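You operate a simulated robot arm through the tools that you are given. There is no shell and no other tool. Be economical: measure what you need, move in short steps, check, and stop when the job is done.

The job below is to be done with a simulated two-armed robot. You get a single attempt, and the scene is never put back.

Task
Slide the tail crossmember home, wind the tape in and stow the reel.
Fine: hold the reel while winding. Pass it to your other hand and stand it in the hook tray. Set down upright: tape reel.
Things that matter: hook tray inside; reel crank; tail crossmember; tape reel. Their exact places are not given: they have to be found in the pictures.

Only the result counts: the job must be done as asked and must still hold three seconds after the hand-in. Knocking over, shifting, dropping, spilling or breaking anything else fails it.

Robot
Two 7-joint arms with two-finger parallel grippers on one trunk, on a base that drives. Base frame: it is fixed to the floor where the robot stands at the start and does not move with it; the origin is under the middle of the robot, x ahead of it, y to its left, z up. Lengths are in cm, angles in rad, forces in N, time in s.
The left shoulder is at the start at [7, 13.3, 130.1], the right one opposite. With the tool pointing down near the work surface each hand reaches from about 10 to 64 cm from the robot's upright axis, wherever it stands, measured 20 degrees to its own side. Places, roughly: hook tray inside [20, -30, 80]; reel crank [40, 20, 110]; tail crossmember [70, -10, 90]. Payload 1.57 kg a hand.
The TCP of each hand is the grasp point between the finger pads, 3 cm short of the fingertips. In the tool frame z runs along the fingers and y along their closing line. The gripper opens to 8 cm. The fingers are 1.7 cm wide and 1.2 cm thick; the gripper's body (4 by 8.2 cm) begins 8 cm behind the TCP.
Orientation is told as [roll, pitch, yaw] about the base's x, y, z axes, in that order, counted from this pose: with the fingers straight down and closing along the base's y, the tool's x points along the base's -x, its y along +y and its z along -z.

Tools
- The arms move only by the tool servo_tool. It takes "left_deltas", "right_deltas" or both (then of equal length, played together; a hand with none holds still); each is a list that holds one entry, the list of rows, each a list of 7 numbers: the shift along the tool's x, y, z in cm, then the turn, a rotation vector about the tool's x, y, z in rad, then the opening in per cent of the stroke, from 0 (shut) to 100 (fully open). In form: [[[tx, ty, tz, ax, ay, az, hand], ...]]. A call has 1 to 12 rows; each row shifts and turns the commanded pose from where the row before left it, along the tool's axes as they then stand. Each row takes 0.2 s and may step no farther than 5 cm and 0.15 rad from the row before; otherwise, or with a gripper value out of range, the whole call is refused. Where a pose cannot be reached the arm comes as near as it can. A force on the tool above 40 N (or 10 N above the force at the start of the call, whichever is more), or a blocked arm, ends the call early, and 0.2 s more pass. Each finger travels about 15.3 cm/s and halts on what it meets, pressing with about 38 N; the grip force reading is that of the motor and also rises with nothing between the fingers. The clock runs only during rows and for 0.2 s after the last one: add rows that do not move to give the fingers time. The reply holds the time, the measured pose of the TCP, the force on the tool along the base axes, the opening and the grip force, in the units named above and with some noise, with the torque about the TCP (base axes, N m) and any sound that the robot's microphone picked up.
- Cameras (640 x 400 px; columns grow to the right, rows downward): "scene" is now at [13.09, -0.32, 151.5]; the picture's right is [-0.05, -1.00, -0.00], its down [-0.70, 0.03, -0.71] and it looks along [0.71, -0.03, -0.70] (base axes); focal length 214 px, centre (320, 200). "left" rides on the left gripper at [7.2, 0.7, -12.2] in its tool frame; the picture's right is [-0.09, 1.00, 0.00], its down [-0.84, -0.08, -0.54] and it looks along [-0.54, -0.05, 0.84] (tool axes); focal length 238 px, centre (320, 200). "right" rides on the right gripper at [7.2, -0.7, -12.2] in its tool frame; the picture's right is [0.09, 1.00, 0.00], its down [-0.84, 0.08, -0.54] and it looks along [-0.54, 0.05, 0.84] (tool axes); focal length 238 px, centre (320, 200).
- capture(camera): a new picture of that camera. The clock stands still meanwhile.
- slide_trunk(by): slides the trunk up (or, below 0, down) by that many cm; the arms and the scene camera ride with it, the base frame stays. It gives what a move gives, with no picture.
- roll_base(legs): drives the robot by 1 to 6 legs, each [ahead, left, turn to the left] in cm, cm and rad, along the robot's own axes; the way and the turn of a leg run together, so that a leg with both is an arc; at most 150 cm and 3.142 rad a leg. The arms and the cameras ride along, it lands a little off, and it stops where it bumps. It gives what a move gives.
- turn_head(pan, tilt): turns the head with the scene camera to pan (to the left, within 1.501 rad either way) and tilt (down, from -0.506 to 1.204), counted from straight ahead of the robot. It gives what a move gives.
- probe_pixels(camera, pixels): for up to 12 pixels [column, row] of the newest picture of that camera ("zoom" is the newest enlarged one), the place [x, y, z] in the base frame of the surface seen there, good to about 0.2 cm. The clock stands still meanwhile.
- inspect(camera, box): a new picture of the part [left, top, right, bottom] of that camera's present view, enlarged. The clock stands still meanwhile.
- hand_in(): hands the job in; it is judged then, once.

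Go step by step. Measure first, check grasps and placings, and put right what went wrong. The budget is 80 turns and 58 pictures, counting those below and the enlarged ones. Unless the task says otherwise, let go and move clear before handing in, and close with one line.

The tools are called after "Request:" as name(argument=value, ...) on one line, values as JSON. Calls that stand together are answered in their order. servo_tool: Moves the arms, as the interface text tells. Its arguments: {"type":"object","properties":{"left_deltas":{"type":"array"},"right_deltas":{"type":"array"}},"required":[]} The other tools are called the same way: slide_trunk (by) slides the trunk up or down; roll_base (legs) drives the base; turn_head (pan, tilt) turns the head that bears the scene camera; capture (camera) takes a picture; probe_pixels (camera, pixels) gives the place of the surface under pixels of a picture; inspect (camera, box) takes an enlarged picture of a part of a camera's view; hand_in () hands the job in.

At the start:

```text
t: 0.0
left_eef_pos: [39.32, 21.85, 136.59]
left_orientation: [0.002, 0.001, 0.0]
left_wrist_force: [-0.3, 0.4, -0.1]
left_wrist_torque: [-0.02, 0.03, -0.01]
left_finger_gap: 8.0
left_finger_force: 0.0
right_eef_pos: [38.43, -6.79, 135.75]
right_orientation: [0.002, 0.002, 0.0]
right_wrist_force: [0.4, -0.4, 0.2]
right_wrist_torque: [0.01, 0.02, -0.01]
right_finger_gap: 7.98
right_finger_force: 0.1
trunk travel left (down, up): [-87.5, 6.5]
robot x, y, heading: [-0.01, -0.02, -0.0]
head pan, tilt: [-0.047, 0.778]
```

scene: 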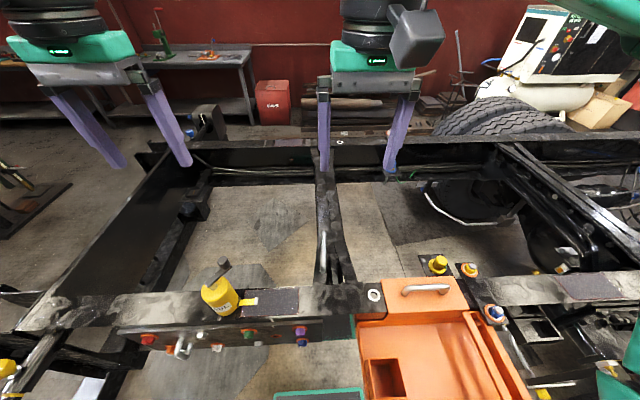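
right: 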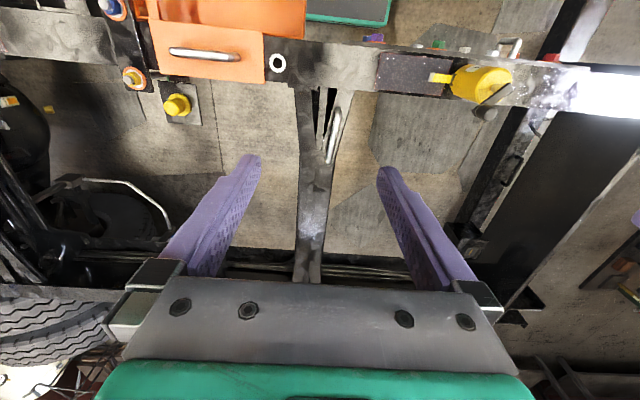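
left: 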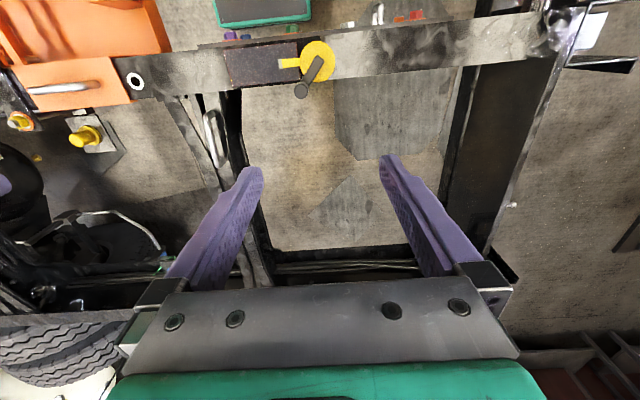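

The scene picture shows the yellow reel near (220,297), the orange tray near (420,345), and a crossmember with a handle near (325,240). I'll enlarge these areas for detail first.

Request:
inspect(camera="scene", box=[180, 240, 340, 340])

Request:
inspect(camera="scene", box=[280, 130, 440, 300])

Request:
capture(camera="scene")

Request:
probe_pixels(camera="scene", pixels=[[220, 297], [224, 263], [250, 300], [290, 302], [323, 245], [325, 265], [331, 200], [373, 296], [425, 289], [385, 375], [440, 360], [340, 142]])

```text
4.00 times, centred on (260, 290) of scene
```

zoom: 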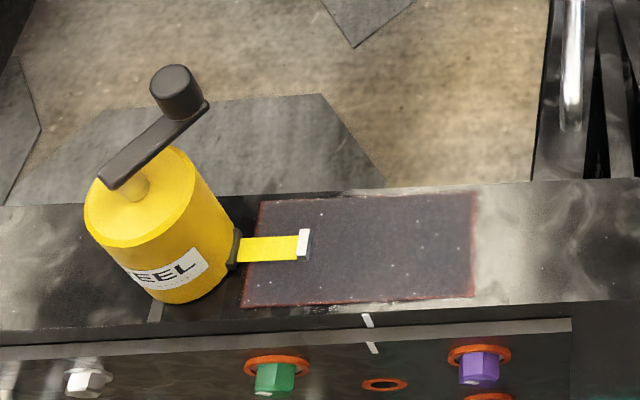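

```text
2.35 times, centred on (360, 215) of scene
```

zoom: 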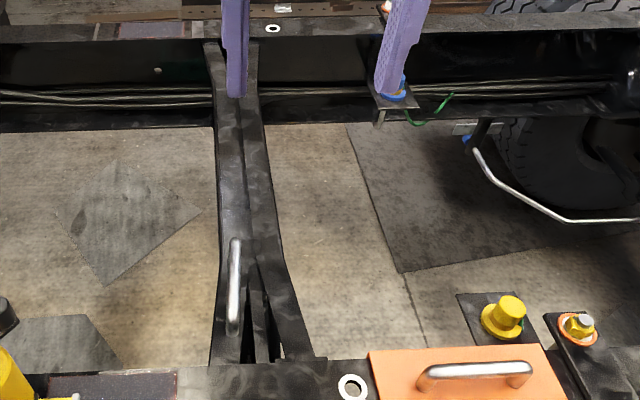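

```text
52 pictures are left
```

scene: 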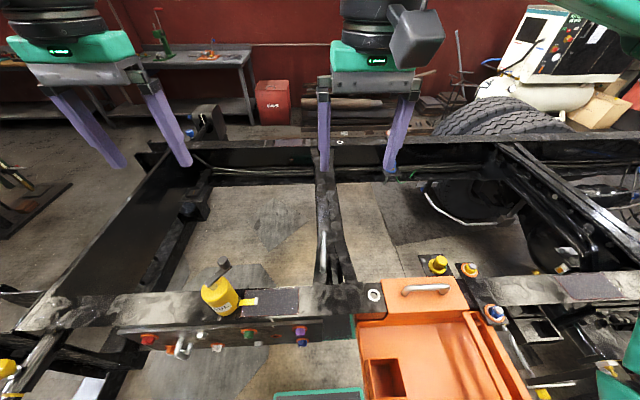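

```text
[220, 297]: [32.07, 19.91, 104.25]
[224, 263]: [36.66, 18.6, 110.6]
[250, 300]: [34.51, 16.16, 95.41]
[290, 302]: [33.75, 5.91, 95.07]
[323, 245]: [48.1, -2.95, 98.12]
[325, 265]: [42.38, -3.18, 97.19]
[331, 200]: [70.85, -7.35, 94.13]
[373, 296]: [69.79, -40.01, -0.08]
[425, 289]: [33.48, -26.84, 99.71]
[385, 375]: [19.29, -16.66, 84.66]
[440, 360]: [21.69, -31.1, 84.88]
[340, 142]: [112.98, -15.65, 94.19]
```

The handle sits at about [45,-3,98] on the bar. I need to see how the bar's ends and the surrounding marks define "home", so I'll zoom in on both ends.

Request:
inspect(camera="scene", box=[296, 230, 396, 310])

Request:
inspect(camera="scene", box=[290, 130, 370, 180])

Request:
inspect(camera="right", box=[240, 20, 400, 120])

```text
5.00 times, centred on (346, 270) of scene
```

zoom: 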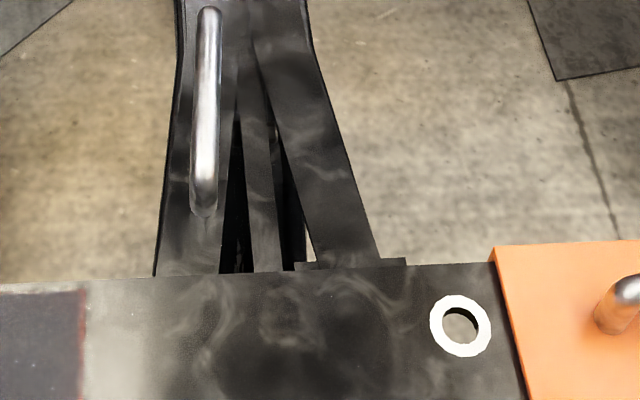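

```text
8.00 times, centred on (330, 155) of scene
```

zoom: 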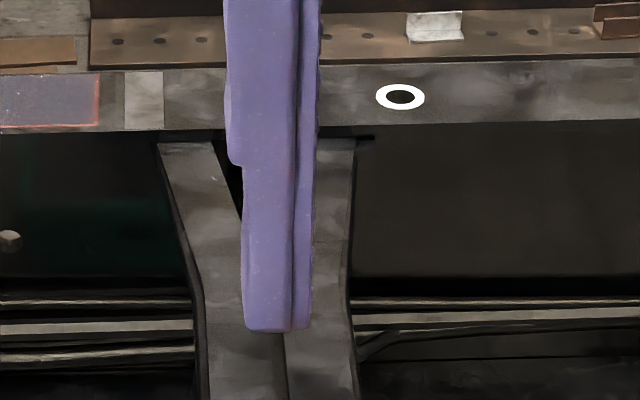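

```text
4.00 times, centred on (320, 70) of right
```

zoom: 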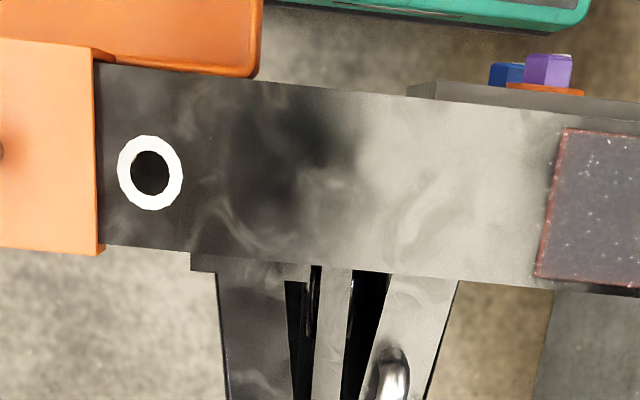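

The bar has two bowed halves whose ends tuck under both rails, and each rail has a white-ringed hole and a dark patch. I'll probe these features to find where home might be, and look at the far rail and the reel's surroundings.

Request:
probe_pixels(camera="scene", pixels=[[322, 278], [355, 283], [330, 278], [344, 280], [376, 284], [370, 303], [302, 142], [293, 146], [308, 142], [313, 148], [333, 150], [272, 320]])

Request:
servo_tool(left_deltas=[[[-1, 4, -3, 0, 0, 0, 100], [-1, 4, -2, 0, 0, 0, 100], [0, 4, 0, 0, 0, 0, 100]]], right_deltas=[[[4, -3, 0, 0, 0, 0, 100], [4, -2, 0, 0, 0, 0, 100], [4, 0, 0, 0, 0, 0, 100]]])

Request:
capture(camera="right")

Request:
capture(camera="scene")

```text
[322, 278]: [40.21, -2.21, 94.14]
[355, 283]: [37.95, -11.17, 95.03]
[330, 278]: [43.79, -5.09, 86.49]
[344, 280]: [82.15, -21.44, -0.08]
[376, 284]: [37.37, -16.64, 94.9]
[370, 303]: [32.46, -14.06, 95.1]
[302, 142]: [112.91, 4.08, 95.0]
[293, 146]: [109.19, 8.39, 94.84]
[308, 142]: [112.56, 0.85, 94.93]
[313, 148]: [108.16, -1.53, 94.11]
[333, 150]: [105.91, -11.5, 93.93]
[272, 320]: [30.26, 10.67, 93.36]
```

```text
refused: row 1 steps farther than a row can; nothing moved
```

```text
48 pictures are left
```

right: 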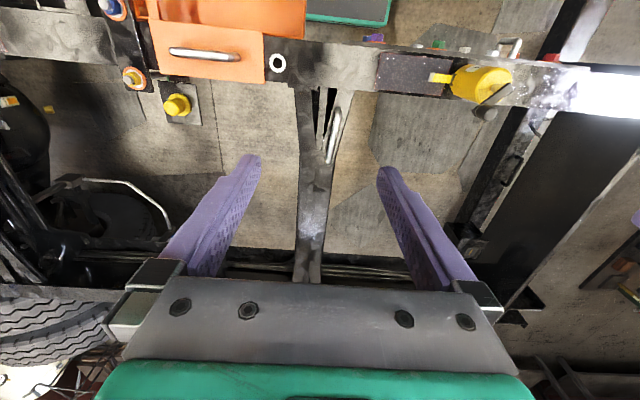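

```text
47 pictures are left
```

scene: 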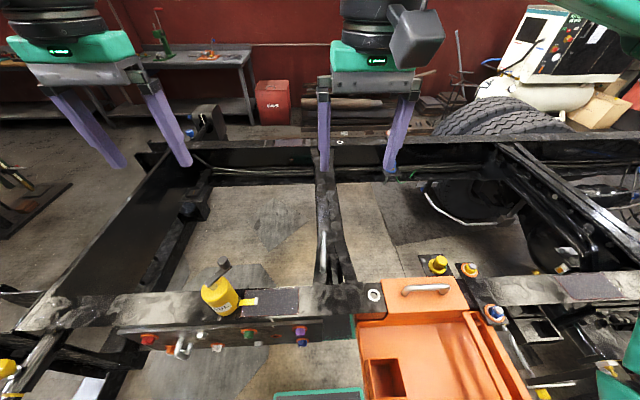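

The bar's top is at z 94 and spans x 38 to 106 under both flanges, so it slides along y. White ticks appear at about y=10.7 on the near rail, so I'll zoom on those and on the same part of the far rail.

Request:
inspect(camera="left", box=[120, 10, 360, 130])

Request:
inspect(camera="scene", box=[230, 125, 330, 195])

Request:
inspect(camera="scene", box=[100, 300, 320, 400])

```text
2.67 times, centred on (240, 70) of left
```

zoom: 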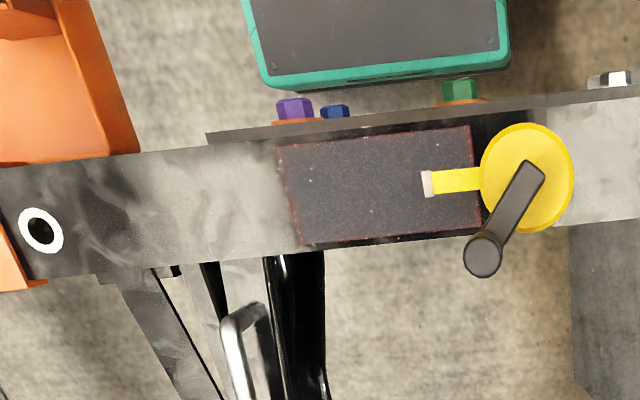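

```text
5.71 times, centred on (280, 160) of scene
```

zoom: 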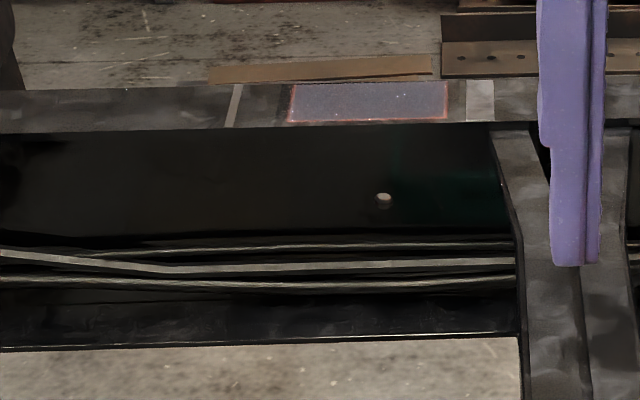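

```text
2.91 times, centred on (210, 350) of scene
```

zoom: 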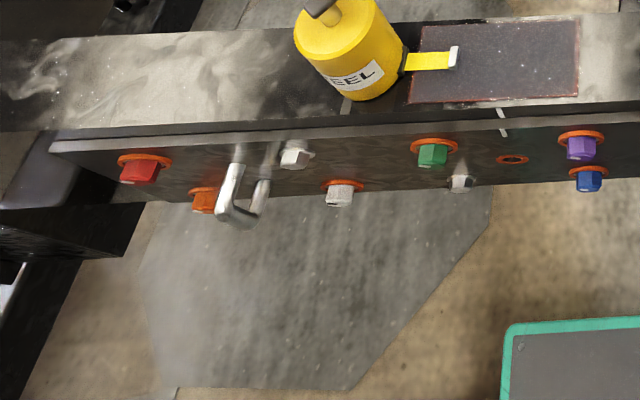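

The far rail has pale cross bands near (271,143) and (314,142) and a small nub at (297,160), and the near rail has a band beneath the reel. I'll probe all of these.

Request:
probe_pixels(camera="scene", pixels=[[270, 144], [272, 141], [314, 142], [297, 160], [282, 143], [301, 143], [219, 336], [218, 333], [254, 290], [298, 290], [244, 317], [273, 337]])

Request:
servo_tool(right_deltas=[[[3, 0, 3, 0, 0, 0, 100], [3, 0, 3, 0, 0, 0, 100], [3, 0, 3, 0, 0, 0, 100], [3, 0, 3, 0, 0, 0, 100], [3, 0, 0, 0, 0, 0, 100]]])

Request:
capture(camera="right")

Request:
inspect(camera="scene", box=[260, 125, 360, 195])

```text
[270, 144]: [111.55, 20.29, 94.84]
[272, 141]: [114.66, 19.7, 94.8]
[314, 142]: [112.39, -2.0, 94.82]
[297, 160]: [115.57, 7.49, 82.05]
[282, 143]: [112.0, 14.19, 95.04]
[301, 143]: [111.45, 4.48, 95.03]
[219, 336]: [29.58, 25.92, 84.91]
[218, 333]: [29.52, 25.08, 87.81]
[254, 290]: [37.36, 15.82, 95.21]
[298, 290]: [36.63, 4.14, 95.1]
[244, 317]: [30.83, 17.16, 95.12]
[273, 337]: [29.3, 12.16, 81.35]
```

```text
t: 1.2
left_eef_pos: [39.1, 21.98, 136.57]
left_orientation: [0.002, -0.003, -0.002]
left_wrist_force: [-0.6, -0.4, -0.6]
left_wrist_torque: [-0.02, -0.06, -0.04]
left_finger_gap: 8.01
left_finger_force: 0.1
right_eef_pos: [23.31, -6.96, 123.67]
right_orientation: [-0.013, 0.006, 0.015]
right_wrist_force: [-0.3, 0.1, 0.4]
right_wrist_torque: [-0.02, -0.03, 0.0]
right_finger_gap: 8.02
right_finger_force: 0.1
trunk travel left (down, up): [-87.5, 6.5]
robot x, y, heading: [0.31, 0.13, 0.002]
head pan, tilt: [-0.047, 0.778]
```

```text
43 pictures are left
```

right: 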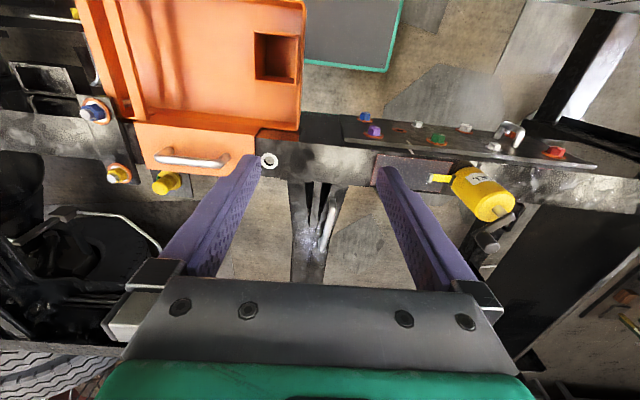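

```text
5.71 times, centred on (310, 160) of scene
```

zoom: 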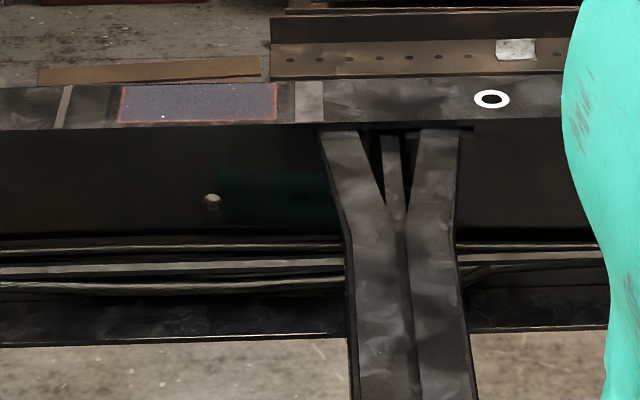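

Both rails carry a red-bordered patch about 10 cm wide (near y 6–16, far y 4–14), roughly the width of the bar's end. There's also a nub on the far web at y 7.5. I'll move the left camera inside the frame for a flatter look at the far joint.

Request:
servo_tool(left_deltas=[[[-3, -3, 2, 0, -0.14, 0, 100], [-2, -3, 3, 0, -0.14, 0, 100], [-2, -3, 3, 0, -0.14, 0, 100], [0, -2, 4, 0, -0.14, 0, 100], [0, 0, 4, 0, -0.14, 0, 100], [2, 0, 4, 0, 0, 0, 100]]])

Request:
capture(camera="left")

```text
t: 2.6
left_eef_pos: [52.28, 10.91, 118.15]
left_orientation: [-0.003, -0.699, 0.0]
left_wrist_force: [-0.3, -0.3, -0.4]
left_wrist_torque: [-0.03, -0.03, -0.02]
left_finger_gap: 7.99
left_finger_force: 0.0
right_eef_pos: [23.75, -6.77, 123.63]
right_orientation: [-0.014, 0.007, 0.016]
right_wrist_force: [0.0, -0.6, -0.1]
right_wrist_torque: [0.01, 0.03, 0.04]
right_finger_gap: 7.98
right_finger_force: 0.0
trunk travel left (down, up): [-87.5, 6.5]
robot x, y, heading: [0.15, -0.01, -0.002]
head pan, tilt: [-0.047, 0.778]
```

```text
41 pictures are left
```

left: 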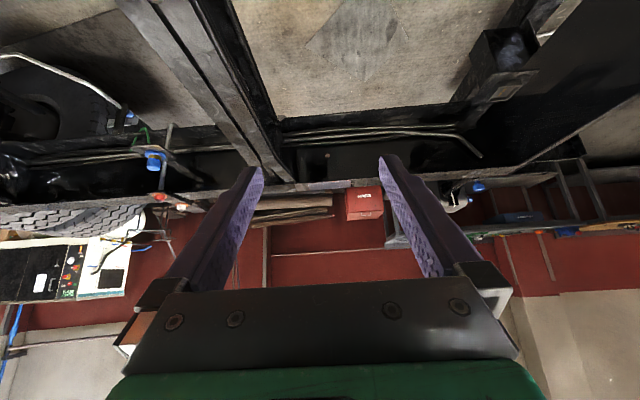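

Request:
inspect(camera="left", box=[140, 110, 440, 210])

Request:
inspect(camera="right", box=[230, 110, 540, 230])

```text
2.13 times, centred on (290, 160) of left
```

zoom: 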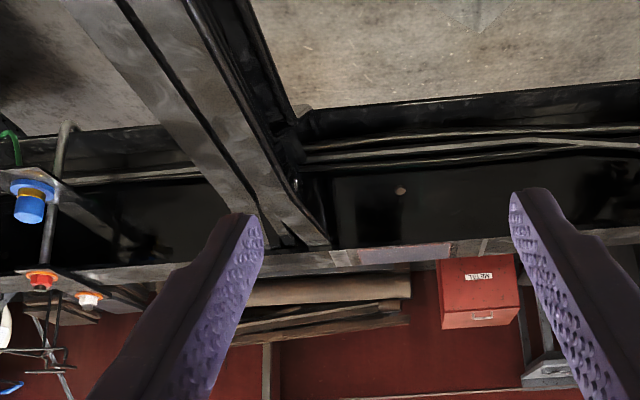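

```text
2.06 times, centred on (385, 170) of right
```

zoom: 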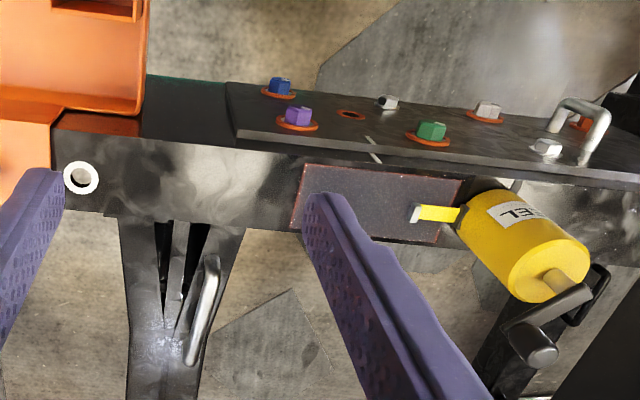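

The far patch runs y≈4–14 and matches the bar's end width, so +y toward the patches looks like home; the centre tick is near y 10.7. I'll take the left hand above the handle, tilted so its camera stays clear of the crank.

Request:
servo_tool(left_deltas=[[[0, 0, 0, 0, 0.14, 0, 100], [0, 0, 0, 0, 0.14, 0, 100], [0, 0, 0, 0, 0.14, 0, 100], [0, 0, 0, 0, 0.14, 0, 100], [0, 0, 0, 0, 0.14, 0, 100], [0, 0, 0, 0, 0.14, 0, 100], [0, 0, 0, 0, 0.14, 0, 100], [0, 0, 0, 0, 0.12, 0, 100], [0.45, -3.4, 3.44, 0, 0, 0, 100], [0.45, -3.4, 3.44, 0, 0, 0, 100], [0.45, -3.4, 3.44, 0, 0, 0, 100], [0.45, -3.4, 3.44, 0, 0, 0, 100]]])

Request:
capture(camera="left")

```text
t: 5.2
left_eef_pos: [33.93, 7.66, 107.92]
left_orientation: [-0.002, 0.397, 0.0]
left_wrist_force: [-0.2, 1.1, 0.0]
left_wrist_torque: [0.01, 0.02, -0.01]
left_finger_gap: 7.98
left_finger_force: 0.0
left hand out of reach, approached as far as the arm can: row 5, 6, 7, 8, 9, 10, 11, 12
right_eef_pos: [23.48, -6.98, 123.68]
right_orientation: [-0.012, 0.006, 0.016]
right_wrist_force: [-0.6, 0.6, -0.3]
right_wrist_torque: [0.01, -0.01, -0.01]
right_finger_gap: 7.98
right_finger_force: 0.0
trunk travel left (down, up): [-87.5, 6.5]
robot x, y, heading: [0.11, -0.18, -0.0]
head pan, tilt: [-0.047, 0.778]
```

```text
38 pictures are left
```

left: 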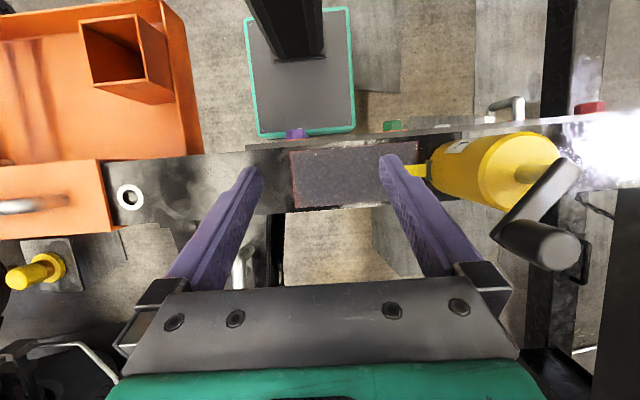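

The forward lean was out of reach and the hand stopped at [34,7.7,108], so I'll use an upright hand with a small yaw instead. First I'll probe the knob, handle and rail features in this view.

Request:
probe_pixels(camera="left", pixels=[[540, 245], [518, 240], [575, 180], [500, 170], [525, 170], [240, 262], [293, 152], [298, 207], [387, 145], [131, 197], [275, 270], [145, 62]])

Request:
servo_tool(left_deltas=[[[0, -1, -4, 0, -0.13, 0, 100], [0, -1, -2, 0, -0.13, 0, 100], [0, -1, 0, 0, -0.14, 0, 100]]])

```text
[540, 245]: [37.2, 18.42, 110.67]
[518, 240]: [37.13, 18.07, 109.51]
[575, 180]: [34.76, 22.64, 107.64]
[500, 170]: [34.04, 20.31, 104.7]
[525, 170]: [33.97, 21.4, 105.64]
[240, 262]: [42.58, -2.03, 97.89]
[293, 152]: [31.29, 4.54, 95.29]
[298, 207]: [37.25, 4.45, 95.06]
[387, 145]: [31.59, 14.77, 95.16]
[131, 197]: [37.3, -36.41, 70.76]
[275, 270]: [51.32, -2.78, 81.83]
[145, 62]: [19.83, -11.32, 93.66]
```

```text
t: 6.0
left_eef_pos: [36.09, 4.68, 113.61]
left_orientation: [-0.001, -0.001, -0.001]
left_wrist_force: [0.2, -0.1, 0.7]
left_wrist_torque: [0.02, -0.04, 0.02]
left_finger_gap: 8.0
left_finger_force: 0.0
right_eef_pos: [23.63, -6.94, 123.62]
right_orientation: [-0.011, 0.005, 0.017]
right_wrist_force: [0.0, -0.2, 0.3]
right_wrist_torque: [-0.03, -0.02, 0.01]
right_finger_gap: 8.0
right_finger_force: 0.1
trunk travel left (down, up): [-87.5, 6.5]
robot x, y, heading: [-0.24, 0.02, -0.002]
head pan, tilt: [-0.047, 0.778]
```

The near patch spans y 4.5–15.5 and the knob is at [37.2,18.4,110.7]. I'll move the left hand above the handle with a small yaw and look.

Request:
servo_tool(left_deltas=[[[-3.3, -2.5, 2.4, 0, 0, 0, 100], [-3.3, -2.5, 2.4, 0, 0, 0, 100], [-3.3, -2.5, 2.4, 0, 0, 0, 100], [0, 0, 0, 0, 0, -0.12, 100], [0, 0, 0, 0, 0, -0.12, 100]]])

Request:
capture(camera="left")

```text
t: 7.2
left_eef_pos: [41.17, 6.07, 109.16]
left_orientation: [-0.002, 0.0, 0.24]
left_wrist_force: [-0.1, 0.2, 0.1]
left_wrist_torque: [-0.02, 0.0, 0.01]
left_finger_gap: 8.0
left_finger_force: 0.0
left hand out of reach, approached as far as the arm can: row 1, 2, 3
right_eef_pos: [23.45, -6.93, 123.71]
right_orientation: [-0.012, 0.004, 0.015]
right_wrist_force: [0.2, 0.2, -0.2]
right_wrist_torque: [0.03, -0.01, 0.0]
right_finger_gap: 7.97
right_finger_force: 0.1
trunk travel left (down, up): [-87.5, 6.5]
robot x, y, heading: [0.2, 0.09, 0.001]
head pan, tilt: [-0.047, 0.778]
```

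```text
37 pictures are left
```

left: 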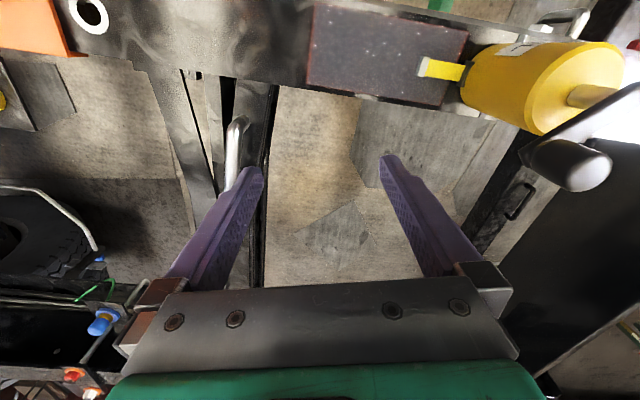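

The left arm can't cross to y=-3, so the right hand will start the slide. I'll clear the left hand up and out, then bring the right hand above the handle.

Request:
servo_tool(left_deltas=[[[0, 1, -4.5, 0, 0, 0.12, 100], [0, 1, -4.5, 0, 0, 0.12, 100], [0, 2, -4.5, 0, 0, 0, 100], [0, 4, -2.5, 0, 0, 0, 100], [0, 4.5, 0, 0, 0, 0, 100], [0, 4.5, 0, 0, 0, 0, 100]]])

Request:
servo_tool(right_deltas=[[[-3.67, 0.68, 2.5, 0, 0, 0, 100], [-3.67, 0.68, 2.5, 0, 0, 0, 100], [-3.67, 0.68, 2.5, 0, 0, 0, 100], [-3.67, 0.68, 2.5, 0, 0, 0, 100], [-3.67, 0.68, 2.5, 0, 0, 0, 100], [-3.67, 0.68, 2.5, 0, 0, 0, 100]]])

Request:
capture(camera="right")

```text
t: 8.6
left_eef_pos: [40.91, 23.16, 125.12]
left_orientation: [-0.001, 0.0, -0.001]
left_wrist_force: [0.7, 0.1, -0.2]
left_wrist_torque: [-0.01, 0.0, -0.02]
left_finger_gap: 8.0
left_finger_force: 0.1
right_eef_pos: [23.44, -6.62, 123.58]
right_orientation: [-0.013, 0.007, 0.015]
right_wrist_force: [-1.1, 0.3, 0.4]
right_wrist_torque: [-0.02, -0.01, -0.01]
right_finger_gap: 8.03
right_finger_force: 0.0
trunk travel left (down, up): [-87.5, 6.5]
robot x, y, heading: [0.32, -0.13, -0.001]
head pan, tilt: [-0.047, 0.778]
```

```text
t: 10.0
left_eef_pos: [41.09, 22.96, 125.14]
left_orientation: [-0.003, 0.0, 0.0]
left_wrist_force: [0.0, 0.1, 1.0]
left_wrist_torque: [0.0, 0.02, -0.01]
left_finger_gap: 8.01
left_finger_force: 0.0
right_eef_pos: [45.61, -2.69, 108.72]
right_orientation: [-0.001, 0.003, 0.0]
right_wrist_force: [0.3, -0.1, -1.0]
right_wrist_torque: [-0.04, 0.06, 0.01]
right_finger_gap: 7.99
right_finger_force: 0.0
trunk travel left (down, up): [-87.5, 6.5]
robot x, y, heading: [-0.11, -0.16, 0.003]
head pan, tilt: [-0.047, 0.778]
```

```text
36 pictures are left
```

right: 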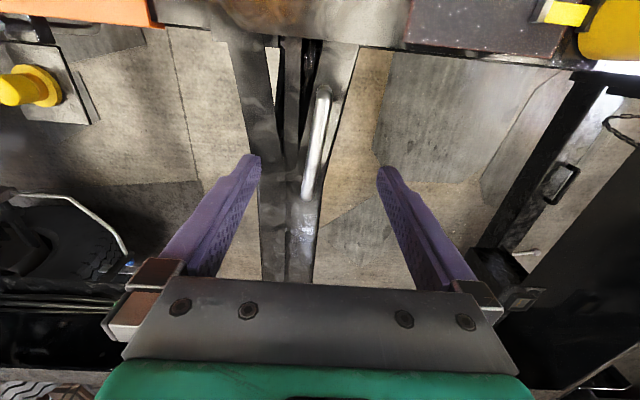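

The handle is in view between the fingers at (318,140). I'll probe its ends and the bar's edges at the near end.

Request:
probe_pixels(camera="right", pixels=[[322, 92], [316, 140], [308, 188], [232, 60], [350, 60], [405, 40], [556, 45], [270, 230], [306, 230]])

```text
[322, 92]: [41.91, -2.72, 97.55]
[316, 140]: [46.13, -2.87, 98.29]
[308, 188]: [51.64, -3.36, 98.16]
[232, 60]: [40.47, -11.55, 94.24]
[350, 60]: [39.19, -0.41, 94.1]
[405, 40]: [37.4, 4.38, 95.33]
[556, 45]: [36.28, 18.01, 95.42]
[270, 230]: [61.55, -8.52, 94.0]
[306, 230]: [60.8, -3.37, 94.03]
```

The bar's centre is at y≈-6 and it is 11 cm wide, matching the patch (centre ≈10), so the slide is about +16. I'll lower onto the handle and grip.

Request:
servo_tool(right_deltas=[[[-0.8, -0.2, 3.6, 0, 0, 0, 100], [-0.8, -0.1, 3.6, 0, 0, 0, 100], [0, 0, 3.4, 0, 0, 0, 100], [0, 0, 0, 0, 0, 0, 0], [0, 0, 0, 0, 0, 0, 0], [0, 0, 0, 0, 0, 0, 0]]])

```text
t: 11.4
left_eef_pos: [40.94, 22.96, 125.28]
left_orientation: [-0.001, 0.0, 0.001]
left_wrist_force: [0.6, 0.2, 0.3]
left_wrist_torque: [-0.01, -0.03, -0.01]
left_finger_gap: 8.03
left_finger_force: 0.1
right_eef_pos: [47.07, -2.9, 98.03]
right_orientation: [0.0, 0.0, 0.0]
right_wrist_force: [-1.0, 3.2, -1.0]
right_wrist_torque: [-0.03, -0.72, -0.58]
right_finger_gap: 1.73
right_finger_force: 32.4
trunk travel left (down, up): [-87.5, 6.5]
robot x, y, heading: [-0.18, -0.0, 0.003]
head pan, tilt: [-0.047, 0.778]
```

Gripped with a 1.7 cm gap. I'll pull gently +y and watch the force.

Request:
servo_tool(right_deltas=[[[0, 0.7, 0, 0, 0, 0, 0], [0, 0.8, 0, 0, 0, 0, 0], [0, 0.8, 0, 0, 0, 0, 0], [0, 0, 0, 0, 0, 0, 0]]])

```text
t: 12.1
left_eef_pos: [40.78, 22.53, 125.36]
left_orientation: [0.002, -0.002, -0.004]
left_wrist_force: [-0.2, 1.0, -0.6]
left_wrist_torque: [-0.03, 0.0, -0.03]
left_finger_gap: 8.0
left_finger_force: 0.1
right_eef_pos: [47.14, -2.98, 98.1]
right_orientation: [-0.027, 0.002, -0.023]
right_wrist_force: [-2.9, -28.8, 7.5]
right_wrist_torque: [-0.09, 0.89, -0.55]
right_finger_gap: 1.7
right_finger_force: 32.2
trunk travel left (down, up): [-87.5, 6.5]
robot x, y, heading: [0.35, -0.23, -0.003]
head pan, tilt: [-0.047, 0.778]
stopped in row 3 (right hand): the force on the tool passed its limit (the readings are from after the stop); the commanded pose is now the measured one
```

It doesn't budge toward +y with about 40 N. I'll test the opposite way gently.

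Request:
servo_tool(right_deltas=[[[0, -0.6, 0, 0, 0, 0, 0], [0, -0.6, 0, 0, 0, 0, 0], [0, -0.6, 0, 0, 0, 0, 0], [0, 0, 0, 0, 0, 0, 0]]])

```text
t: 13.1
left_eef_pos: [40.75, 22.8, 125.27]
left_orientation: [0.001, 0.001, -0.001]
left_wrist_force: [-1.9, 0.2, -1.0]
left_wrist_torque: [-0.01, 0.02, -0.02]
left_finger_gap: 7.98
left_finger_force: 0.2
right_eef_pos: [46.95, -3.72, 98.08]
right_orientation: [-0.015, 0.002, -0.012]
right_wrist_force: [-5.2, 4.3, -2.6]
right_wrist_torque: [0.21, 0.21, -0.41]
right_finger_gap: 1.68
right_finger_force: 31.8
trunk travel left (down, up): [-87.5, 6.5]
robot x, y, heading: [-0.42, -0.24, -0.001]
head pan, tilt: [-0.047, 0.778]
```

It slid freely 0.7 cm toward -y, so home lies toward the white-ringed holes. I'll continue in small steps, watching for a stop or a sound.

Request:
servo_tool(right_deltas=[[[0, -0.8, 0, 0, 0, 0, 0], [0, -0.8, 0, 0, 0, 0, 0], [0, -0.8, 0, 0, 0, 0, 0], [0, -0.8, 0, 0, 0, 0, 0], [0, -0.6, 0, 0, 0, 0, 0], [0, 0, 0, 0, 0, 0, 0]]])

Request:
capture(camera="scene")

```text
t: 14.5
left_eef_pos: [40.97, 22.83, 125.21]
left_orientation: [-0.001, 0.001, -0.001]
left_wrist_force: [-0.6, -0.1, -0.8]
left_wrist_torque: [-0.01, -0.03, -0.03]
left_finger_gap: 8.0
left_finger_force: 0.0
right_eef_pos: [47.02, -7.59, 98.0]
right_orientation: [-0.018, 0.003, -0.014]
right_wrist_force: [-8.0, 3.3, -11.2]
right_wrist_torque: [0.0, -0.1, -0.53]
right_finger_gap: 1.69
right_finger_force: 33.1
trunk travel left (down, up): [-87.5, 6.5]
robot x, y, heading: [-0.29, -0.03, -0.004]
head pan, tilt: [-0.047, 0.778]
```

```text
35 pictures are left
```

scene: 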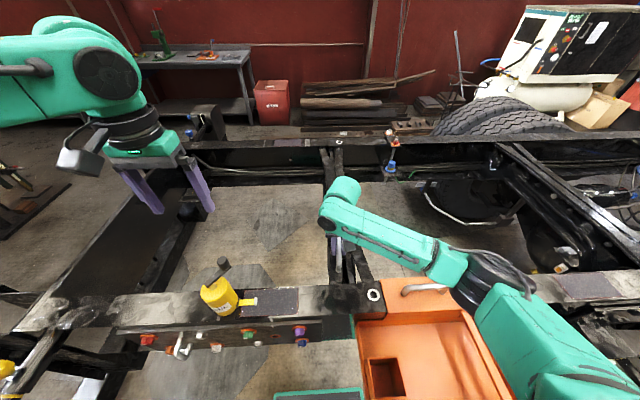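

The bar moved about 4.6 cm with low force. I'll carry on toward the ringed holes.

Request:
servo_tool(right_deltas=[[[0, -0.7, 0, 0, 0, 0, 0], [0, -0.7, 0, 0, 0, 0, 0], [0, -0.7, 0, 0, 0, 0, 0], [0, -0.7, 0, 0, 0, 0, 0], [0, -0.7, 0, 0, 0, 0, 0], [0, -0.5, 0, 0, 0, 0, 0], [0, 0, 0, 0, 0, 0, 0]]])

Request:
inspect(camera="scene", box=[300, 230, 420, 310])

Request:
inspect(camera="scene", box=[300, 125, 400, 195])

```text
t: 15.3
left_eef_pos: [41.14, 23.2, 125.05]
left_orientation: [-0.001, 0.002, 0.0]
left_wrist_force: [0.7, -0.2, -0.6]
left_wrist_torque: [0.03, 0.0, 0.03]
left_finger_gap: 7.99
left_finger_force: 0.1
right_eef_pos: [47.09, -7.9, 98.02]
right_orientation: [0.006, 0.004, 0.003]
right_wrist_force: [2.1, 26.2, -7.0]
right_wrist_torque: [-0.05, -0.78, -0.72]
right_finger_gap: 1.72
right_finger_force: 32.0
trunk travel left (down, up): [-87.5, 6.5]
robot x, y, heading: [0.15, 0.12, 0.003]
head pan, tilt: [-0.047, 0.778]
stopped in row 3 (right hand): the force on the tool passed its limit (the readings are from after the stop); the commanded pose is now the measured one
```

```text
5.00 times, centred on (360, 270) of scene
```

zoom: 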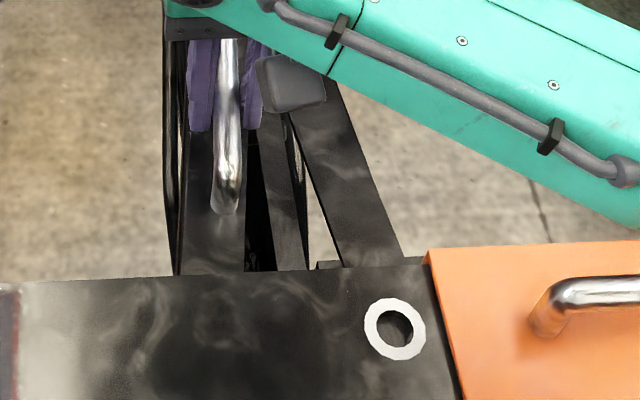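

```text
5.71 times, centred on (350, 160) of scene
```

zoom: 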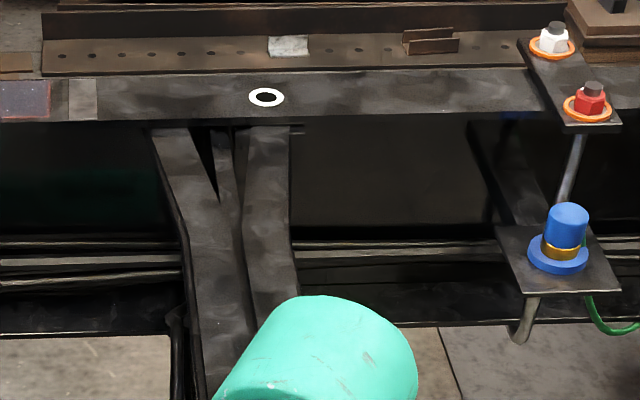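

It met a firm stop at 5.0 cm of travel, which looks like the end of the slide under the ringed hole. I'll release, rise, and check.

Request:
servo_tool(right_deltas=[[[0, 0, 0, 0, 0, 0, 40], [0, 0, 0, 0, 0, 0, 60], [0, 0, -4, 0, 0, 0, 60], [0, 0, -4, 0, 0, 0, 60], [0, 0, -4, 0, 0, 0, 60], [2, -2, -3, 0, 0, 0, 60]]])

Request:
capture(camera="right")

```text
t: 16.7
left_eef_pos: [40.9, 22.74, 125.35]
left_orientation: [0.003, -0.002, -0.001]
left_wrist_force: [-0.3, -0.4, 0.3]
left_wrist_torque: [0.01, 0.01, 0.0]
left_finger_gap: 8.0
left_finger_force: 0.1
right_eef_pos: [44.93, -10.7, 113.17]
right_orientation: [-0.003, 0.004, -0.004]
right_wrist_force: [0.5, -0.2, 0.3]
right_wrist_torque: [-0.02, -0.02, -0.03]
right_finger_gap: 4.81
right_finger_force: 0.0
trunk travel left (down, up): [-87.5, 6.5]
robot x, y, heading: [0.18, -0.04, -0.002]
head pan, tilt: [-0.047, 0.778]
```

```text
32 pictures are left
```

right: 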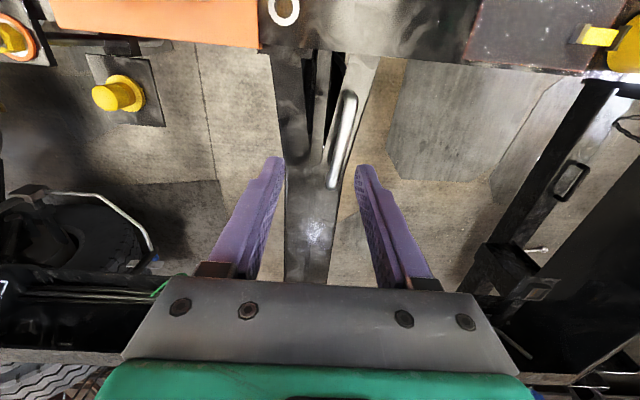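

Request:
probe_pixels(camera="right", pixels=[[285, 5], [285, 20], [348, 110], [335, 165], [285, 75], [370, 75], [280, 60]])

Request:
inspect(camera="right", box=[240, 0, 400, 100])

```text
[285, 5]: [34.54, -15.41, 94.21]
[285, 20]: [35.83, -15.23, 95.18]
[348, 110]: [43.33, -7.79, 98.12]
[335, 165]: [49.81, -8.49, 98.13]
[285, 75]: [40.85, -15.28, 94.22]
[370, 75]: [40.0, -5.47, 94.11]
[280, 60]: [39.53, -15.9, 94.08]
```

```text
4.00 times, centred on (320, 50) of right
```

zoom: 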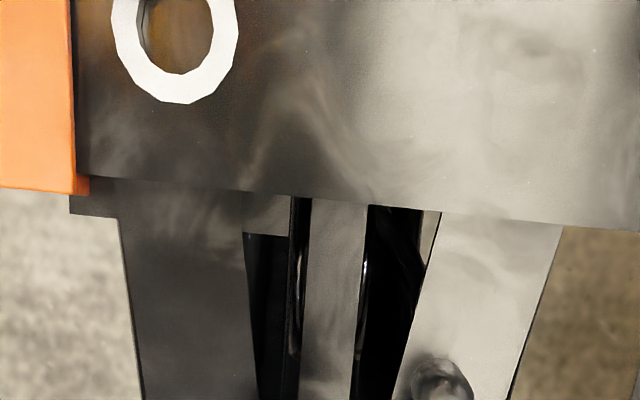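

The hole at [34.5,-15.4] now shows the bar's plate beneath it, so the crossmember is home. Next is the reel: I'll move the left hand back to view it from above and the right hand to a standby position.

Request:
servo_tool(left_deltas=[[[4, -0.5, 0, 0, 0, 0, 100], [4, -0.5, 0, 0, 0, 0, 100], [4, -0.5, 0, 0, 0, 0, 100]]], right_deltas=[[[2, 0, -4, 0, 0, 0, 60], [2, 0, -4, 0, 0, 0, 60], [2, 0, -4, 0, 0, 0, 60]]])

Request:
capture(camera="left")

Request:
inspect(camera="scene", box=[180, 245, 300, 325])

```text
t: 17.5
left_eef_pos: [28.6, 21.53, 125.3]
left_orientation: [0.0, -0.002, -0.001]
left_wrist_force: [-0.1, 0.1, 1.4]
left_wrist_torque: [-0.02, -0.04, 0.05]
left_finger_gap: 8.0
left_finger_force: 0.0
right_eef_pos: [38.69, -10.56, 125.31]
right_orientation: [-0.006, 0.001, -0.005]
right_wrist_force: [-0.3, 0.7, -0.3]
right_wrist_torque: [-0.02, -0.04, 0.03]
right_finger_gap: 4.8
right_finger_force: 0.2
trunk travel left (down, up): [-87.5, 6.5]
robot x, y, heading: [-0.32, -0.33, 0.001]
head pan, tilt: [-0.047, 0.778]
```

```text
30 pictures are left
```

left: 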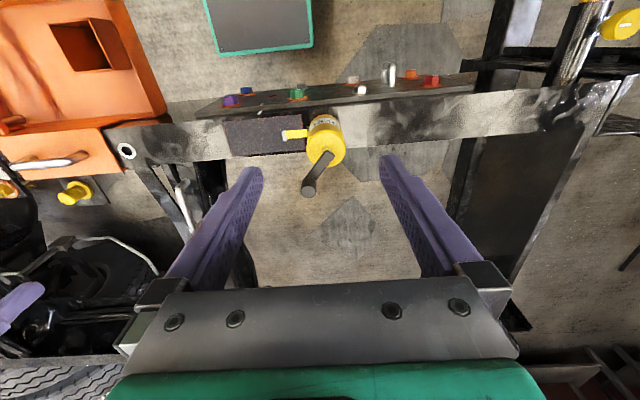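

```text
5.00 times, centred on (240, 285) of scene
```

zoom: 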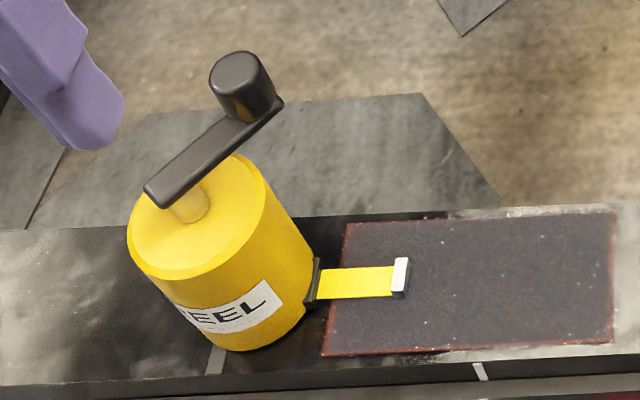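

I'll probe the reel's rim, hub, arm and knob in this zoomed view.

Request:
probe_pixels(camera="zoom", pixels=[[140, 250], [240, 180], [225, 250], [190, 208], [232, 62], [255, 100], [165, 190], [245, 130], [355, 283], [402, 275], [265, 230], [222, 335]])

Request:
probe_pixels(camera="left", pixels=[[325, 153], [309, 190], [315, 170], [310, 140], [340, 140], [333, 162], [293, 134], [283, 134], [325, 121]])

```text
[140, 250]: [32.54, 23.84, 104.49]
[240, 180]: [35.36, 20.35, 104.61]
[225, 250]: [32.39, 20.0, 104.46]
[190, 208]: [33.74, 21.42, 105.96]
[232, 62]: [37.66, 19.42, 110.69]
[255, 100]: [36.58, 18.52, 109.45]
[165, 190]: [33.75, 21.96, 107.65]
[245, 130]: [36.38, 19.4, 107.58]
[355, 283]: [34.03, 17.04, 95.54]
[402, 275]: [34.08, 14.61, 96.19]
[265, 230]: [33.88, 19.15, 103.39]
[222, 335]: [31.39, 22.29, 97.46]
```

```text
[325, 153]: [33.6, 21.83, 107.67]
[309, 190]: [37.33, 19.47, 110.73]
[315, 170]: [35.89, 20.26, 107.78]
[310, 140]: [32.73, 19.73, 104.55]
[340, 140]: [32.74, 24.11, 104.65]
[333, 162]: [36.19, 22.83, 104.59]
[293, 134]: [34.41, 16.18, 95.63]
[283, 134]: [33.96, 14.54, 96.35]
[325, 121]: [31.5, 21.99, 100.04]
```

The reel's axis is at about [34,21.7] with radius 2.8 and z 95–104.6. The knob is at [37.4,19.3,110]. I plan to grip it low from the +y side with the left hand, fingers nearly horizontal. First I'll move out to the left and turn the hand.

Request:
servo_tool(left_deltas=[[[-1.3, 3, 0, 0, 0, 0, 100], [-1.3, 3, 0, 0, 0, 0, 100], [-1.3, 3, 0, 0, 0, 0, 100], [-1.3, 3, 0, 0, 0, 0, 100], [0, 0, 0, 0, 0, -0.1428, 100], [0, 0, 0, 0, 0, -0.1428, 100], [0, 0, 0, 0, 0, -0.1428, 100], [0, 0, 0, 0, 0, -0.1428, 100], [0, 0, 0, 0, 0, -0.1428, 100], [0, 0, 0, 0, 0, -0.1428, 100], [0, 0, 0, 0, 0, -0.1428, 100], [0, 0, 0, 0, 0, -0.1428, 100]]])

Request:
servo_tool(left_deltas=[[[0, 0, 0, 0, 0, -0.1428, 100], [0, 0, 0, 0, 0, -0.1428, 100], [0, 0, 0, 0, 0, -0.1428, 100], [0, 0, 0, 0, 0.146, 0, 100], [0, 0, 0, 0, 0.146, 0, 100], [0, 0, 0, 0, 0.146, 0, 100], [0, 0, 0, 0, 0.146, 0, 100], [0, 0, 0, 0, 0.146, 0, 100], [0, 0, 0, 0, 0.146, 0, 100], [0, 0, 0, 0, 0.146, 0, 100], [0, 0, 0, 0, 0.146, 0, 100], [0, 0, 0, 0, 0.146, 0, 100]]])

```text
t: 20.1
left_eef_pos: [34.14, 33.41, 125.15]
left_orientation: [0.001, -0.001, 1.145]
left_wrist_force: [-0.3, -0.3, -0.4]
left_wrist_torque: [0.01, 0.02, 0.0]
left_finger_gap: 8.0
left_finger_force: 0.2
right_eef_pos: [38.96, -10.66, 125.21]
right_orientation: [-0.005, 0.004, -0.004]
right_wrist_force: [0.1, 0.0, 0.7]
right_wrist_torque: [0.03, 0.01, -0.01]
right_finger_gap: 4.79
right_finger_force: 0.1
trunk travel left (down, up): [-87.5, 6.5]
robot x, y, heading: [0.15, -0.07, 0.002]
head pan, tilt: [-0.047, 0.778]
```

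```text
t: 22.9
left_eef_pos: [33.27, 33.51, 121.8]
left_orientation: [0.481, 1.279, 2.035]
left_wrist_force: [-0.1, -0.3, -1.2]
left_wrist_torque: [0.01, -0.03, 0.01]
left_finger_gap: 7.99
left_finger_force: 0.1
right_eef_pos: [38.82, -10.56, 125.13]
right_orientation: [-0.005, 0.004, -0.003]
right_wrist_force: [-0.3, -0.6, -1.3]
right_wrist_torque: [0.0, -0.01, 0.01]
right_finger_gap: 4.8
right_finger_force: 0.2
trunk travel left (down, up): [-87.5, 6.5]
robot x, y, heading: [0.07, -0.06, 0.001]
head pan, tilt: [-0.047, 0.778]
stopped in row 12 (left hand): the arm was blocked; the commanded pose is now the measured one
```

The left fingers now point along about [-0.03,-0.97,-0.26], with a slight 0.13 rad roll left over. I'll lower in front of the reel, fix the roll, and look.

Request:
servo_tool(left_deltas=[[[-3.4, -0.6, 0.9, 0, 0, 0, 100], [-3.4, -0.6, 0.9, 0, 0, 0, 100], [-3.4, -0.6, 0.9, 0, 0, 0, 100], [-3.4, -0.6, 0.9, 0, 0, 0, 100], [0, 0, 0, 0, 0, 0.07, 100], [0, 0, 0, 0, 0, 0.07, 100], [0, 0, 0, 0, 0, 0, 100]]])

Request:
capture(camera="left")

Request:
capture(camera="scene")

```text
t: 24.5
left_eef_pos: [32.16, 32.88, 108.48]
left_orientation: [-0.016, 1.315, 1.518]
left_wrist_force: [0.4, 0.1, 0.2]
left_wrist_torque: [-0.01, 0.04, -0.02]
left_finger_gap: 8.02
left_finger_force: 0.0
left hand out of reach, approached as far as the arm can: row 4
right_eef_pos: [38.9, -10.58, 125.19]
right_orientation: [-0.006, 0.004, -0.004]
right_wrist_force: [-0.7, 0.3, -0.3]
right_wrist_torque: [-0.01, 0.03, -0.03]
right_finger_gap: 4.82
right_finger_force: 0.1
trunk travel left (down, up): [-87.5, 6.5]
robot x, y, heading: [-0.08, -0.09, -0.002]
head pan, tilt: [-0.047, 0.778]
```

```text
28 pictures are left
```

left: 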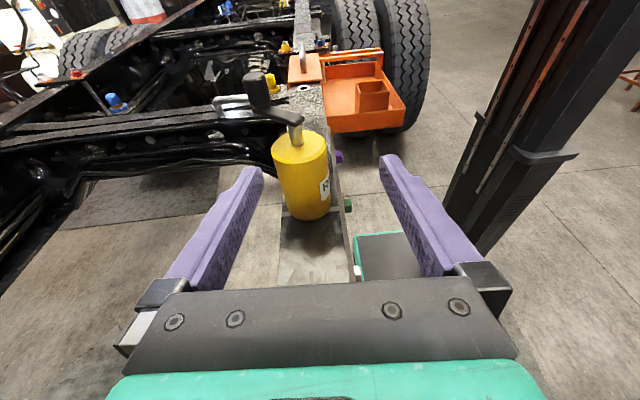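

```text
27 pictures are left
```

scene: 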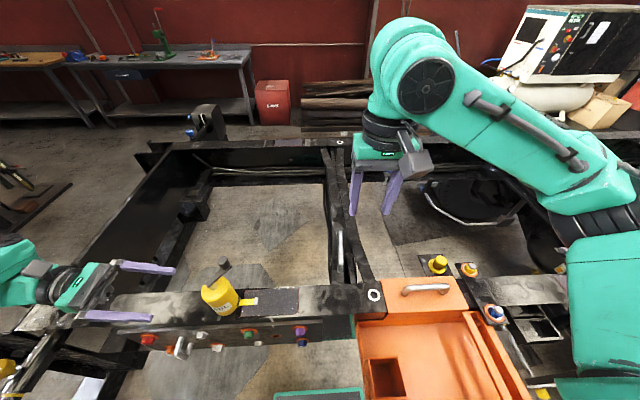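

The left hand lines up well: the reel sits between the fingers at (300,175). To get lower I'll slide the trunk down 8 cm, which brings the left TCP to z≈100.5 and the right to about 117.

Request:
slide_trunk(by=-8)

```text
t: 25.7
left_eef_pos: [32.3, 32.95, 100.67]
left_orientation: [-0.013, 1.312, 1.522]
left_wrist_force: [-0.2, -0.5, 0.0]
left_wrist_torque: [0.0, 0.01, 0.0]
left_finger_gap: 7.98
left_finger_force: 0.0
right_eef_pos: [39.06, -10.58, 116.98]
right_orientation: [-0.005, 0.004, -0.003]
right_wrist_force: [-0.8, 0.4, -1.0]
right_wrist_torque: [0.0, 0.0, -0.01]
right_finger_gap: 4.8
right_finger_force: 0.0
trunk travel left (down, up): [-79.5, 14.5]
robot x, y, heading: [-0.12, -0.08, 0.003]
head pan, tilt: [-0.047, 0.778]
```

Next I'll align in x and advance around the reel.

Request:
servo_tool(left_deltas=[[[0.35, -2.3, 1.0, 0, 0, 0, 100], [0.4, 0, 2.5, 0, 0, 0, 100], [0.4, 0, 2.5, 0, 0, 0, 100], [0.4, 0, 2.5, 0, 0, 0, 100], [0.4, 0, 2.5, 0, 0, 0, 100], [0, 0, 0, 0, 0, 0, 100]]])

Request:
capture(camera="left")

```text
t: 27.1
left_eef_pos: [32.82, 21.21, 100.32]
left_orientation: [-0.016, 1.312, 1.523]
left_wrist_force: [0.1, 0.2, 0.4]
left_wrist_torque: [0.0, 0.0, 0.0]
left_finger_gap: 7.97
left_finger_force: 0.0
left hand out of reach, approached as far as the arm can: row 1
right_eef_pos: [39.02, -10.61, 117.07]
right_orientation: [-0.004, 0.004, -0.003]
right_wrist_force: [-0.1, -0.4, 1.0]
right_wrist_torque: [0.0, 0.01, 0.01]
right_finger_gap: 4.8
right_finger_force: 0.1
trunk travel left (down, up): [-79.5, 14.5]
robot x, y, heading: [-0.31, -0.09, -0.0]
head pan, tilt: [-0.047, 0.778]
```

```text
26 pictures are left
```

left: 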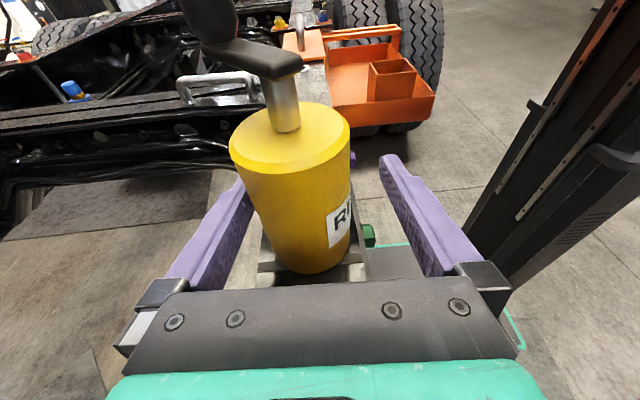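

The reel is about 1.1 cm off the centre of the fingers (TCP x 32.8 against 34.0). I'll shift over, then close.

Request:
servo_tool(left_deltas=[[[0, -0.6, 0, 0, 0, 0, 100], [0, -0.55, 0, 0, 0, 0, 100], [0, 0, 0, 0, 0, 0, 100]]])

Request:
servo_tool(left_deltas=[[[0, 0, 0, 0, 0, 0, 80], [0, 0, 0, 0, 0, 0, 75], [0, 0, 0, 0, 0, 0, 71], [0, 0, 0, 0, 0, 0, 40], [0, 0, 0, 0, 0, 0, 0], [0, 0, 0, 0, 0, 0, 0]]])

Request:
capture(camera="left")

```text
t: 27.9
left_eef_pos: [33.67, 21.29, 100.45]
left_orientation: [-0.013, 1.312, 1.525]
left_wrist_force: [-0.4, 0.5, -0.1]
left_wrist_torque: [0.01, 0.0, 0.02]
left_finger_gap: 8.01
left_finger_force: 0.1
left hand out of reach, approached as far as the arm can: row 1
right_eef_pos: [38.97, -10.61, 117.06]
right_orientation: [-0.003, 0.004, -0.004]
right_wrist_force: [-0.2, 0.6, 0.5]
right_wrist_torque: [-0.01, 0.02, -0.02]
right_finger_gap: 4.8
right_finger_force: 0.1
trunk travel left (down, up): [-79.5, 14.5]
robot x, y, heading: [-0.23, 0.05, -0.004]
head pan, tilt: [-0.047, 0.778]
```

```text
t: 29.3
left_eef_pos: [33.63, 21.35, 100.44]
left_orientation: [-0.015, 1.313, 1.525]
left_wrist_force: [1.0, 0.1, 0.1]
left_wrist_torque: [0.04, -0.02, -0.02]
left_finger_gap: 5.7
left_finger_force: 37.6
right_eef_pos: [38.98, -10.6, 117.24]
right_orientation: [-0.005, 0.003, -0.002]
right_wrist_force: [0.4, 0.2, 0.0]
right_wrist_torque: [0.01, 0.03, -0.02]
right_finger_gap: 4.81
right_finger_force: 0.0
trunk travel left (down, up): [-79.5, 14.5]
robot x, y, heading: [-0.36, 0.16, 0.002]
head pan, tilt: [-0.047, 0.778]
```

```text
25 pictures are left
```

left: 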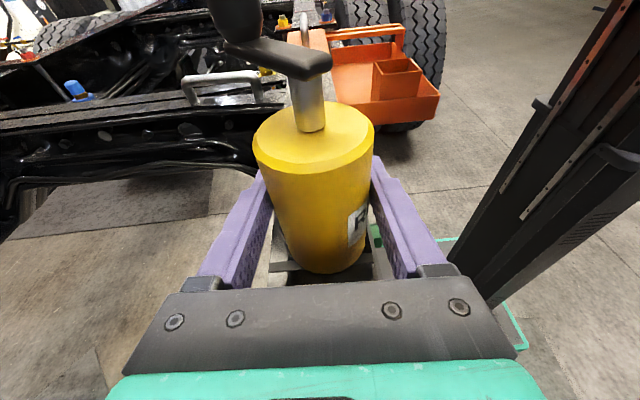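

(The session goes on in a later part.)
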